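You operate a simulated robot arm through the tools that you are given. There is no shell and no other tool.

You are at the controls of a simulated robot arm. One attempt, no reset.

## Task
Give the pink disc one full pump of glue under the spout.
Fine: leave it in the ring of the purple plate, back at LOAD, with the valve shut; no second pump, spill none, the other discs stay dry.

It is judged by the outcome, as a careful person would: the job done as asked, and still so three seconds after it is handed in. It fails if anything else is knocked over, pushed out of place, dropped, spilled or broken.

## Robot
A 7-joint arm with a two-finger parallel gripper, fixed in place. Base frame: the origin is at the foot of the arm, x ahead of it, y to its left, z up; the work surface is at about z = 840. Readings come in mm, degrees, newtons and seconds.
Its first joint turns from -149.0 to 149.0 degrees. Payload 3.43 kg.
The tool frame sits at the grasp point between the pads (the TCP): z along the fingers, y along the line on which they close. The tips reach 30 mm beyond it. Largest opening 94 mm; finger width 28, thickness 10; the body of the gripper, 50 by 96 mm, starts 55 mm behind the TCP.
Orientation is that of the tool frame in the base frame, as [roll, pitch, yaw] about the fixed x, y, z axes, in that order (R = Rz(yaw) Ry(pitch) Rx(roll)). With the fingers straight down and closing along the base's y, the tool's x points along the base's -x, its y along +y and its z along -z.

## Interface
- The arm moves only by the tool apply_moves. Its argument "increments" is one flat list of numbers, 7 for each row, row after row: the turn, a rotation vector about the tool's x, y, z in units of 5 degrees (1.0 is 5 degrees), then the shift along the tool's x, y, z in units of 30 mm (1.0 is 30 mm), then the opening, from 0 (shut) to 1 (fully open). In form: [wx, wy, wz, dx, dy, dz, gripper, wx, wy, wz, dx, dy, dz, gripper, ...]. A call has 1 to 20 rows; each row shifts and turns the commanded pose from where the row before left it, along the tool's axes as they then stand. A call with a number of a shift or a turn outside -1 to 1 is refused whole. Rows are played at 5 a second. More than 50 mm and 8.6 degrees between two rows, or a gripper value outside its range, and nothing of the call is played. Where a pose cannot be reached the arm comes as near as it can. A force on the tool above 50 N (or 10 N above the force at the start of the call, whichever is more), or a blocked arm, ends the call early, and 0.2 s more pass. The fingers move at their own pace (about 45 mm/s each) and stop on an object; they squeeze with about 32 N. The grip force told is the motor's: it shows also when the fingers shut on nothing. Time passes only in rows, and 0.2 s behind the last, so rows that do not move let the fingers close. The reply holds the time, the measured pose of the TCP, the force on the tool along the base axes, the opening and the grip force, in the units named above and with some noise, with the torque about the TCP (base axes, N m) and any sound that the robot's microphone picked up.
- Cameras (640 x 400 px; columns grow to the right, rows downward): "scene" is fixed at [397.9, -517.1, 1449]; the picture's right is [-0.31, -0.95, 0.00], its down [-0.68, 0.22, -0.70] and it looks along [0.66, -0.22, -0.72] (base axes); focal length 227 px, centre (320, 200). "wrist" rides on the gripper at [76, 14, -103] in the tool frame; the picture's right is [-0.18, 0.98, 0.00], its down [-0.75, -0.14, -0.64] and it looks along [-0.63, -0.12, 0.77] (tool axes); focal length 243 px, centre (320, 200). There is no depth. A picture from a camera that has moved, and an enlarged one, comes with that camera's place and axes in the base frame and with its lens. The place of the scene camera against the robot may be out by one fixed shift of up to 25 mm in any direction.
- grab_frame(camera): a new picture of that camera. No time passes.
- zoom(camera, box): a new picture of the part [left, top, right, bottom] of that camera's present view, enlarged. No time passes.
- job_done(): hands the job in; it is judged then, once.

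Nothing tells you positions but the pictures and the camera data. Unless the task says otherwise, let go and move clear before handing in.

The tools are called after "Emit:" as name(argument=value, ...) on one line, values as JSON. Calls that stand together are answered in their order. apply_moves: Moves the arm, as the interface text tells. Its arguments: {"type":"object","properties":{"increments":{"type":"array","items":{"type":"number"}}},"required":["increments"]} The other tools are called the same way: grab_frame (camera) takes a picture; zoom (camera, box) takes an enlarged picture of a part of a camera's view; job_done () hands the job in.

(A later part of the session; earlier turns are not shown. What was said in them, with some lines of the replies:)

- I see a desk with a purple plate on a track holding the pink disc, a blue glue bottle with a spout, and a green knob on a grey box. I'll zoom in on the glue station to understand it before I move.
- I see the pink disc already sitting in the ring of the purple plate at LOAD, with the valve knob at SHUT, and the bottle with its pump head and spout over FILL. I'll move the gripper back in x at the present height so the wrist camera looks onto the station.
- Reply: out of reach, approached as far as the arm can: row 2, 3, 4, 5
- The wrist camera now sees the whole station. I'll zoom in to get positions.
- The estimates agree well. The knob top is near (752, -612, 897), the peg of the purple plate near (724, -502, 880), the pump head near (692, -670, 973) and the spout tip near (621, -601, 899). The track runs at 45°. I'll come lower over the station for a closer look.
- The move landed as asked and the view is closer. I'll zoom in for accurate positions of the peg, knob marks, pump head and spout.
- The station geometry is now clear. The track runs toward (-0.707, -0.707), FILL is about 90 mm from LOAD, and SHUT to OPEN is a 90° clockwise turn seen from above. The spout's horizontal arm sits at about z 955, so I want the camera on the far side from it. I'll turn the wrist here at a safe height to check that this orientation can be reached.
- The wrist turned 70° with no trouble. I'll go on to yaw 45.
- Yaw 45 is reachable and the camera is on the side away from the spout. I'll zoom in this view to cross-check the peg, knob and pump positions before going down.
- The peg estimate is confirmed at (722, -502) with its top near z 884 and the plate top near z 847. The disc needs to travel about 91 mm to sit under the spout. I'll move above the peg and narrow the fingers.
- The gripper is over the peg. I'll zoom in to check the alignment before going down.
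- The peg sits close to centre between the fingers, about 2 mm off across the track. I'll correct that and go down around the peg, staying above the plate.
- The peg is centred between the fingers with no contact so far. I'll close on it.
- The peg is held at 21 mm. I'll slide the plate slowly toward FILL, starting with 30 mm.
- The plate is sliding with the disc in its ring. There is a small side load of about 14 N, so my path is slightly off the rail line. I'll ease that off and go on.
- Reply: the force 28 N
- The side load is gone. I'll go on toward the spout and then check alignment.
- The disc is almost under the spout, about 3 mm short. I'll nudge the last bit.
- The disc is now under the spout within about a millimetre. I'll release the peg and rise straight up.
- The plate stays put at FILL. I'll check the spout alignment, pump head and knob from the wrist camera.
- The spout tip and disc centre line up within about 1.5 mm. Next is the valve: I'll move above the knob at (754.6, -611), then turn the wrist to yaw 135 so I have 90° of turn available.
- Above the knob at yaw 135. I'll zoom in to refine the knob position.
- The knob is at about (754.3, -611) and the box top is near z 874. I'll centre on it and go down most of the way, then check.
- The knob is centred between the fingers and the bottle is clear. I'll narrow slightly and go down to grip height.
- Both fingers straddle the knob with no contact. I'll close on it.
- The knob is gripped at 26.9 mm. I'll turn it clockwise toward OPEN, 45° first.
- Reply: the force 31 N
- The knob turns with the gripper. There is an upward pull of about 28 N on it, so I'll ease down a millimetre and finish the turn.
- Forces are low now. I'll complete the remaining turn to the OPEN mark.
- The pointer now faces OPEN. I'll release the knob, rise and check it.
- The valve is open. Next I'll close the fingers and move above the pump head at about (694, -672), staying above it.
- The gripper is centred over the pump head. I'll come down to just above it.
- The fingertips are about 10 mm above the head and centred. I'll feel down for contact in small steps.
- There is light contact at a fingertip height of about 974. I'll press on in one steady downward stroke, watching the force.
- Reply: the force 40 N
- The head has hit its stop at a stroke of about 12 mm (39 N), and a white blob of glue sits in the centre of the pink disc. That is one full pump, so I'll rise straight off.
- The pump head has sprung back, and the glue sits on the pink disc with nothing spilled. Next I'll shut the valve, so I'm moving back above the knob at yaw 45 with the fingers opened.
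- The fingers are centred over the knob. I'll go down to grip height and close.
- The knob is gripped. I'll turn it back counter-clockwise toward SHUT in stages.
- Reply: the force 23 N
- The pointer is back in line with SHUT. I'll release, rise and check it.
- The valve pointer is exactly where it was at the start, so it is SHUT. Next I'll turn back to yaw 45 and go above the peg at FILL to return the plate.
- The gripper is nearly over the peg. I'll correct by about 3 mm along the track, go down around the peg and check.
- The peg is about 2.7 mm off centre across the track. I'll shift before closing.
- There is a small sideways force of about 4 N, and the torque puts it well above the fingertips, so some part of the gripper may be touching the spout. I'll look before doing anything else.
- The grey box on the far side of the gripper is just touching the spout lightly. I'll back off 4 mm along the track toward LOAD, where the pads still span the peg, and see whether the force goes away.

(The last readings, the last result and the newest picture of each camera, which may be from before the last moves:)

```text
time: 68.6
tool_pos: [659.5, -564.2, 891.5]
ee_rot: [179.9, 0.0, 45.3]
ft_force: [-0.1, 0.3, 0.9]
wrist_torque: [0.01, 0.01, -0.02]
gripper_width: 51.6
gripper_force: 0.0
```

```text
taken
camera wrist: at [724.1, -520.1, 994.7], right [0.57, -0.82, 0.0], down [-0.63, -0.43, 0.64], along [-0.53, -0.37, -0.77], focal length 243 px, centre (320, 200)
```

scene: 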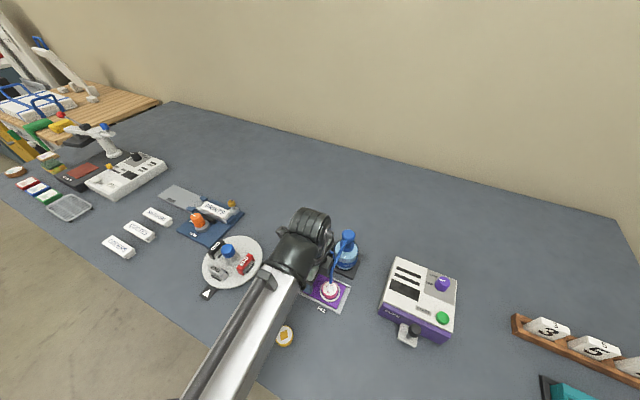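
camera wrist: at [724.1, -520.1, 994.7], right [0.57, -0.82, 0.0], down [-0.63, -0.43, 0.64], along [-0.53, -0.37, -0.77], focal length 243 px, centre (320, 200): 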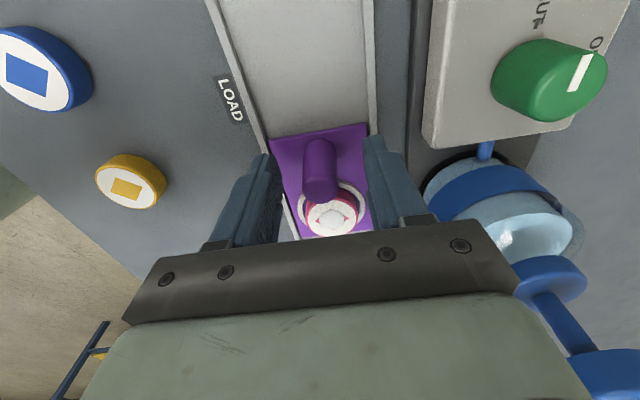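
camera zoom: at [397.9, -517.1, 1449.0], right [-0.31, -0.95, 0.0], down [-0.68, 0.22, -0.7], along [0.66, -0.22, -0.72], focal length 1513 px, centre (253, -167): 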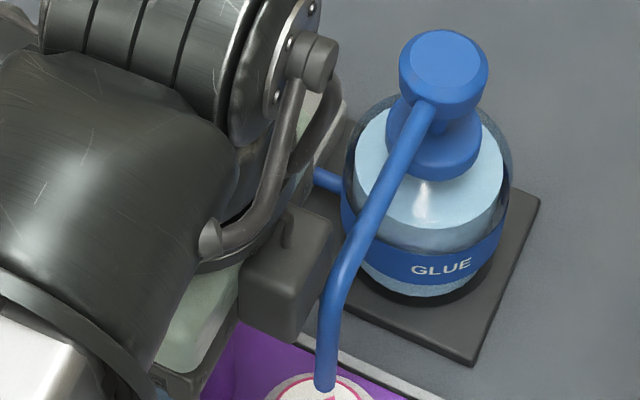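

The force is gone, and the spout and bottle are in place. I'll close on the peg.

Emit:
apply_moves(increments=[0, 0, 0, 0, 0, 0, 0.4, 0, 0, 0, 0, 0, 0, 0.3, 0, 0, 0, 0, 0, 0, 0.2, 0, 0, 0, 0, 0, 0, 0.1, 0, 0, 0, 0, 0, 0, 0.1])

Emit:
zoom(camera="scene", box=[280, 225, 380, 315])

```text
time: 69.8
tool_pos: [659.6, -564.0, 890.6]
ee_rot: [179.9, 0.1, 45.2]
ft_force: [-4.2, 4.4, -0.9]
wrist_torque: [0.12, 0.15, 0.03]
gripper_width: 20.6
gripper_force: 44.9
```

```text
4.44 times, centred on (330, 270) of scene
camera zoom: at [397.9, -517.1, 1449.0], right [-0.31, -0.95, 0.0], down [-0.68, 0.22, -0.7], along [0.66, -0.22, -0.72], focal length 1008 px, centre (276, -111)
```

zoom: 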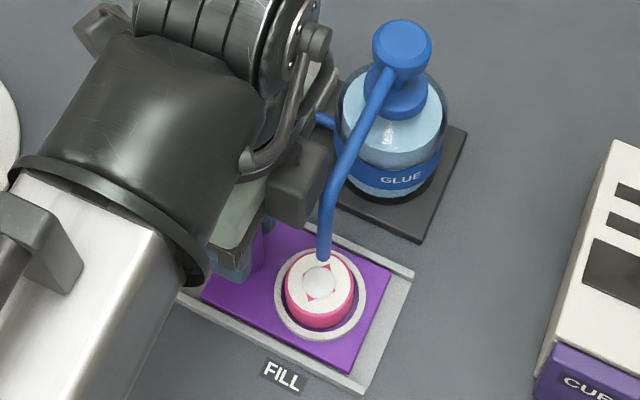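

The peg is held at 20.6 mm. I'll slide the plate back toward LOAD gently in stages, easing any side load.

Emit:
apply_moves(increments=[0, 0, 0, 0.1, -0.01, 0, 0.1, 0, 0, 0, 0.2, 0, 0, 0.1, 0, 0, 0, 0.2, 0, 0, 0.1, 0, 0, 0, 0, 0, 0, 0.1])

```text
time: 70.8
tool_pos: [669.5, -552.3, 890.6]
ee_rot: [179.9, -0.1, 45.2]
ft_force: [-1.6, 0.3, -13.0]
wrist_torque: [0.02, 0.06, 0.07]
gripper_width: 20.6
gripper_force: 45.2
```

Emit:
apply_moves(increments=[0, 0, 0, 0.1, 0, 0.025, 0.1, 0, 0, 0, 0.2, 0, 0, 0.1, 0, 0, 0, 0.2, 0, 0, 0.1, 0, 0, 0, 0, 0, 0, 0.1])

```text
time: 71.8
tool_pos: [680.5, -542.2, 889.2]
ee_rot: [179.7, -0.1, 45.2]
ft_force: [7.2, -6.6, 16.7]
wrist_torque: [-0.33, -0.04, 0.01]
gripper_width: 20.6
gripper_force: 45.4
```

Emit:
apply_moves(increments=[0, 0, 0, 0.1, 0.015, -0.018, 0.1, 0, 0, 0, 0.2, 0, 0, 0.1, 0, 0, 0, 0.2, 0, 0, 0.1, 0, 0, 0, 0, 0, 0, 0.1])

Emit:
zoom(camera="scene", box=[270, 225, 370, 315])

```text
time: 72.8
tool_pos: [691.8, -531.3, 890.5]
ee_rot: [179.7, 0.0, 45.2]
ft_force: [14.6, -13.7, 15.7]
wrist_torque: [-0.46, -0.29, 0.07]
gripper_width: 20.7
gripper_force: 45.0
```

```text
4.44 times, centred on (320, 270) of scene
camera zoom: at [397.9, -517.1, 1449.0], right [-0.31, -0.95, 0.0], down [-0.68, 0.22, -0.7], along [0.66, -0.22, -0.72], focal length 1008 px, centre (320, -111)
```

zoom: 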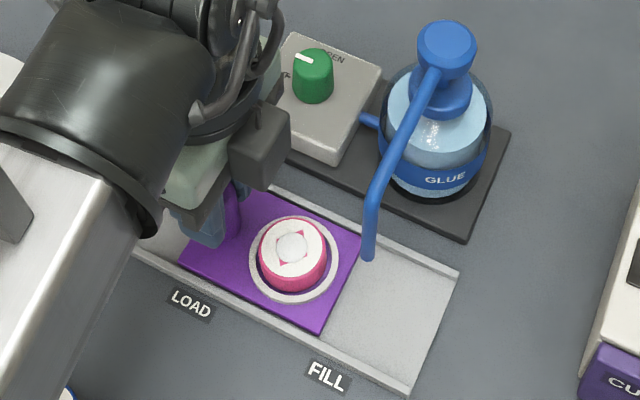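

Emit:
apply_moves(increments=[0, 0, 0, 0, 0.035, -0.02, 0.1, 0, 0, 0, 0.15, 0.005, 0, 0.1, 0, 0, 0, 0.2, 0.005, 0, 0.1, 0, 0, 0, 0, 0, 0, 0.1])

```text
time: 73.8
tool_pos: [701.1, -523.5, 890.7]
ee_rot: [-180.0, 0.1, 45.3]
ft_force: [4.4, -3.5, -13.6]
wrist_torque: [-0.14, -0.17, 0.02]
gripper_width: 20.7
gripper_force: 45.0
```

Emit:
apply_moves(increments=[0, 0, 0, 0.1, 0.01, 0.015, 0.1, 0, 0, 0, 0.2, 0, 0, 0.1, 0, 0, 0, 0.2, 0, 0, 0.1, 0, 0, 0, 0, 0, 0, 0.1])

```text
time: 74.8
tool_pos: [711.3, -513.6, 891.1]
ee_rot: [-180.0, 0.0, 45.3]
ft_force: [-2.9, 2.7, -22.2]
wrist_torque: [0.14, -0.01, 0.04]
gripper_width: 20.7
gripper_force: 45.3
```

Emit:
apply_moves(increments=[0, 0, 0, 0, 0, 0.03, 0.1, 0, 0, 0, 0.15, 0, 0.005, 0.1, 0, 0, 0, 0.2, 0, 0.005, 0.1, 0, 0, 0, 0, 0, 0, 0.1])

Emit:
zoom(camera="scene", box=[240, 220, 400, 320])

```text
time: 75.8
tool_pos: [717.9, -504.7, 890.8]
ee_rot: [179.8, -0.1, 45.2]
ft_force: [-3.4, 4.6, 15.0]
wrist_torque: [-0.09, 0.39, 0.01]
gripper_width: 20.9
gripper_force: 45.1
```

```text
4.00 times, centred on (320, 270) of scene
camera zoom: at [397.9, -517.1, 1449.0], right [-0.31, -0.95, 0.0], down [-0.68, 0.22, -0.7], along [0.66, -0.22, -0.72], focal length 908 px, centre (320, -80)
```

zoom: 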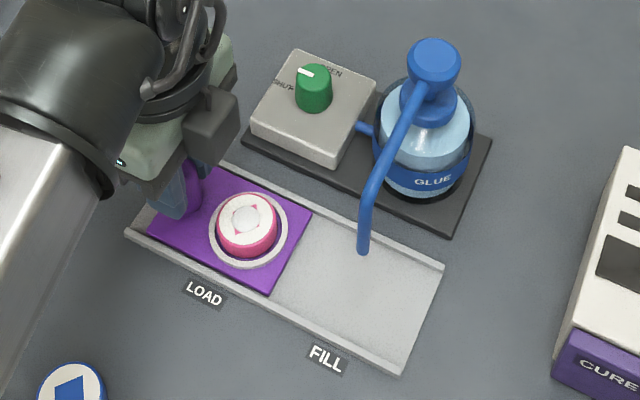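

About 7–9 mm is left to match the starting position. I'll nudge and compare with the first picture.

Emit:
apply_moves(increments=[0, 0, 0, 0.08, 0, -0.01, 0.1, 0, 0, 0, 0.08, 0, 0, 0.1, 0, 0, 0, 0, 0, 0, 0.1])

Emit:
zoom(camera="scene", box=[240, 220, 400, 320])

Emit:
grab_frame(camera="wrist")

```text
time: 76.6
tool_pos: [721.9, -501.8, 891.7]
ee_rot: [179.9, 0.0, 45.4]
ft_force: [-3.1, 5.1, 7.2]
wrist_torque: [0.08, 0.12, 0.01]
gripper_width: 20.8
gripper_force: 45.1
```

```text
4.00 times, centred on (320, 270) of scene
camera zoom: at [397.9, -517.1, 1449.0], right [-0.31, -0.95, 0.0], down [-0.68, 0.22, -0.7], along [0.66, -0.22, -0.72], focal length 908 px, centre (320, -80)
```

zoom: 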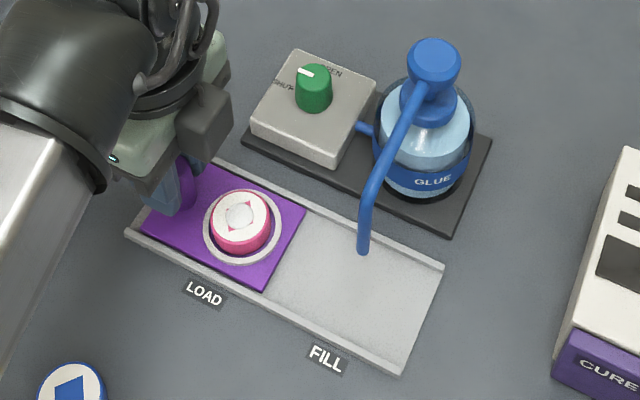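

```text
taken
camera wrist: at [786.1, -457.2, 994.7], right [0.57, -0.82, 0.0], down [-0.63, -0.44, 0.64], along [-0.53, -0.37, -0.77], focal length 243 px, centre (320, 200)
```

wrist: 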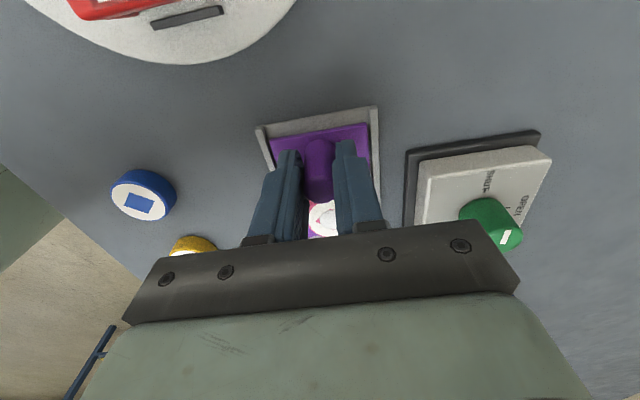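

Emit:
zoom(camera="scene", box=[260, 250, 360, 320])

```text
5.71 times, centred on (310, 285) of scene
camera zoom: at [397.9, -517.1, 1449.0], right [-0.31, -0.95, 0.0], down [-0.68, 0.22, -0.7], along [0.66, -0.22, -0.72], focal length 1296 px, centre (377, -286)
```

zoom: 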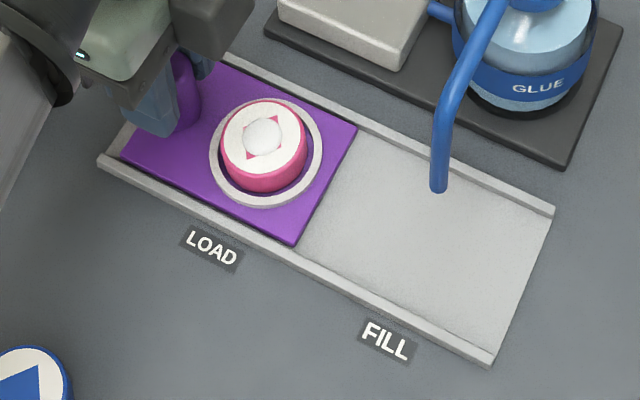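

Only about 1.3 mm remains. I'll make the last small nudge.

Emit:
apply_moves(increments=[0, 0, 0, 0.045, -0.01, -0.008, 0.1, 0, 0, 0, 0, 0, 0, 0.1])

Emit:
zoom(camera="scene", box=[260, 250, 360, 320])

```text
time: 77.2
tool_pos: [723.3, -500.9, 890.7]
ee_rot: [179.9, 0.0, 45.2]
ft_force: [-4.1, 6.1, 4.0]
wrist_torque: [0.22, 0.06, 0.02]
gripper_width: 20.7
gripper_force: 44.9
```

```text
5.71 times, centred on (310, 285) of scene
camera zoom: at [397.9, -517.1, 1449.0], right [-0.31, -0.95, 0.0], down [-0.68, 0.22, -0.7], along [0.66, -0.22, -0.72], focal length 1296 px, centre (377, -286)
```

zoom: 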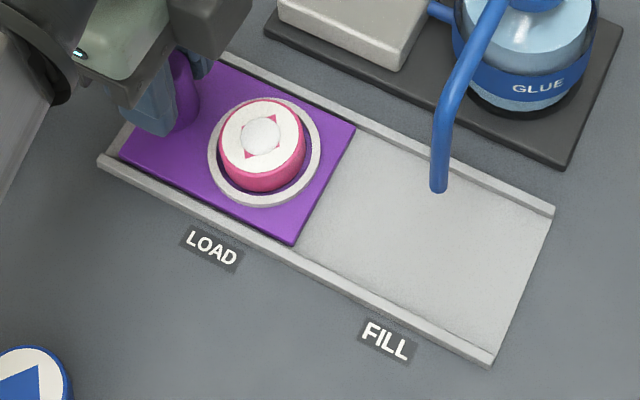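

The plate now matches its starting position at LOAD, with the disc in the ring and the glue on top. I'll release and rise clear.

Emit:
apply_moves(increments=[0, 0, 0, 0, 0, 0, 0.3, 0, 0, 0, 0, 0, 0, 0.55, 0, 0, 0, 0, 0, 0, 0.55, 0, 0, 0, 0, 0, -0.4, 0.55, 0, 0, 0, 0, 0, -0.8, 0.55, 0, 0, 0, 0, 0, -0.9, 0.55, 0, 0, 0, 0, 0, -0.9, 0.55, 0, 0, 0, 0, 0, -0.9, 0.55, 0, 0, 0, 0, 0, -0.9, 0.55, 0, 0, 0, 0, 0, -0.9, 0.55, 0, 0, 0, 0, 0, 0, 0.55])

Emit:
zoom(camera="scene", box=[260, 250, 360, 320])

Emit:
grab_frame(camera="wrist")

Emit:
grab_frame(camera="scene")

```text
time: 79.6
tool_pos: [723.0, -503.1, 1060.5]
ee_rot: [179.9, -0.1, 45.2]
ft_force: [-0.4, -0.8, 0.0]
wrist_torque: [0.0, 0.0, -0.01]
gripper_width: 51.7
gripper_force: 0.0
```

```text
5.71 times, centred on (310, 285) of scene
camera zoom: at [397.9, -517.1, 1449.0], right [-0.31, -0.95, 0.0], down [-0.68, 0.22, -0.7], along [0.66, -0.22, -0.72], focal length 1296 px, centre (377, -286)
```

zoom: 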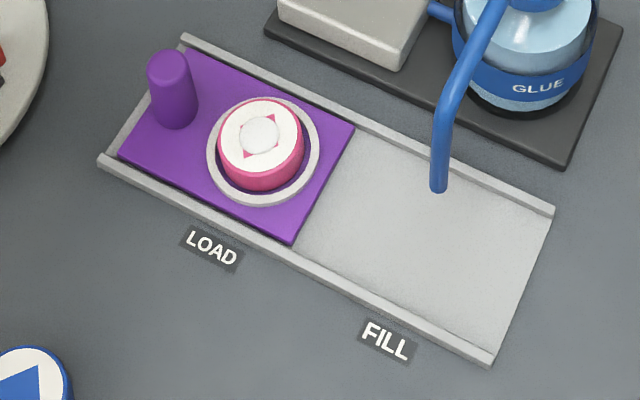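

```text
taken
camera wrist: at [786.9, -458.2, 1164.2], right [0.57, -0.82, 0.0], down [-0.63, -0.43, 0.64], along [-0.53, -0.37, -0.77], focal length 243 px, centre (320, 200)
```

wrist: 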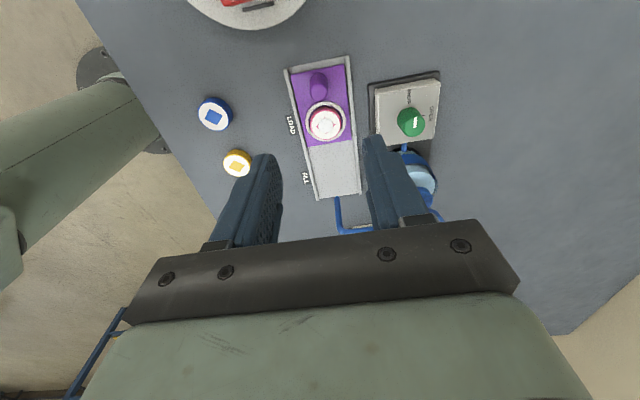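

```text
taken
```

scene: 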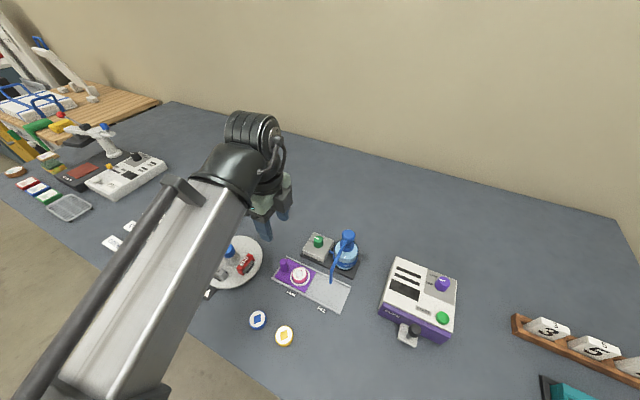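

The plate is back at its exact starting place. One last close look at the disc, valve and surroundings before I hand in.

Emit:
zoom(camera="wrist", box=[270, 50, 450, 210])

Emit:
zoom(camera="scene", box=[230, 220, 390, 350])

```text
2.50 times, centred on (360, 130) of wrist
camera zoom: at [786.9, -458.2, 1164.2], right [0.57, -0.82, 0.0], down [-0.63, -0.43, 0.64], along [-0.53, -0.37, -0.77], focal length 606 px, centre (220, 375)
```

zoom: 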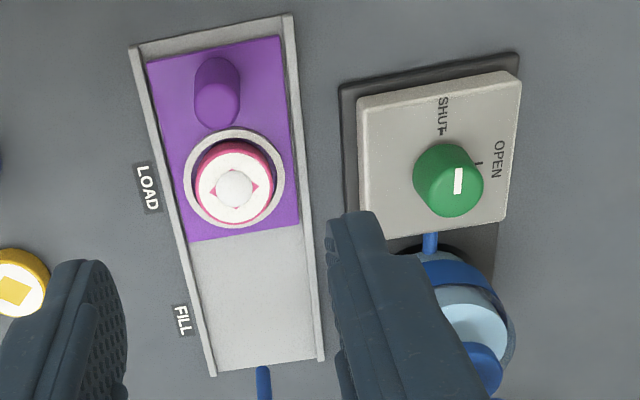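

```text
3.08 times, centred on (310, 285) of scene
camera zoom: at [397.9, -517.1, 1449.0], right [-0.31, -0.95, 0.0], down [-0.68, 0.22, -0.7], along [0.66, -0.22, -0.72], focal length 698 px, centre (351, -62)
```

zoom: 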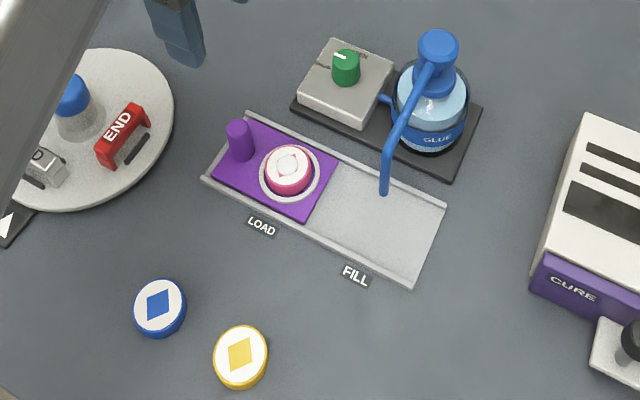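

The pink disc, with one pump of glue on it, sits in the ring of the purple plate at LOAD. The valve is at SHUT, the tray is clean, the blue and yellow discs are dry, and the gripper is clear. I'm handing in.

Emit:
job_done()

```text
The job is handed in.
```

The pink disc got one full pump of glue and is back in the ring of the purple plate at LOAD. I checked the final pictures before handing in:

- **Glue:** the pump head went down once to its stop, about 12 mm, and sprang back. A single white blob sits in the centre of the disc, and I see no glue on the tray or table.
- **Plate:** it is back where it started, matching the first picture of the station.
- **Valve:** the pointer is at SHUT, where it was at the start.
- **Other discs:** the blue and yellow discs look dry and unmoved.

A grey box on the gripper lightly touched the spout at FILL. On the second visit it showed about 4 N, and I backed off as soon as I noticed. The force readings suggest a similar touch, perhaps 9 N, on the first visit, before the pump. The spout and bottle look the same in the pictures before and after.
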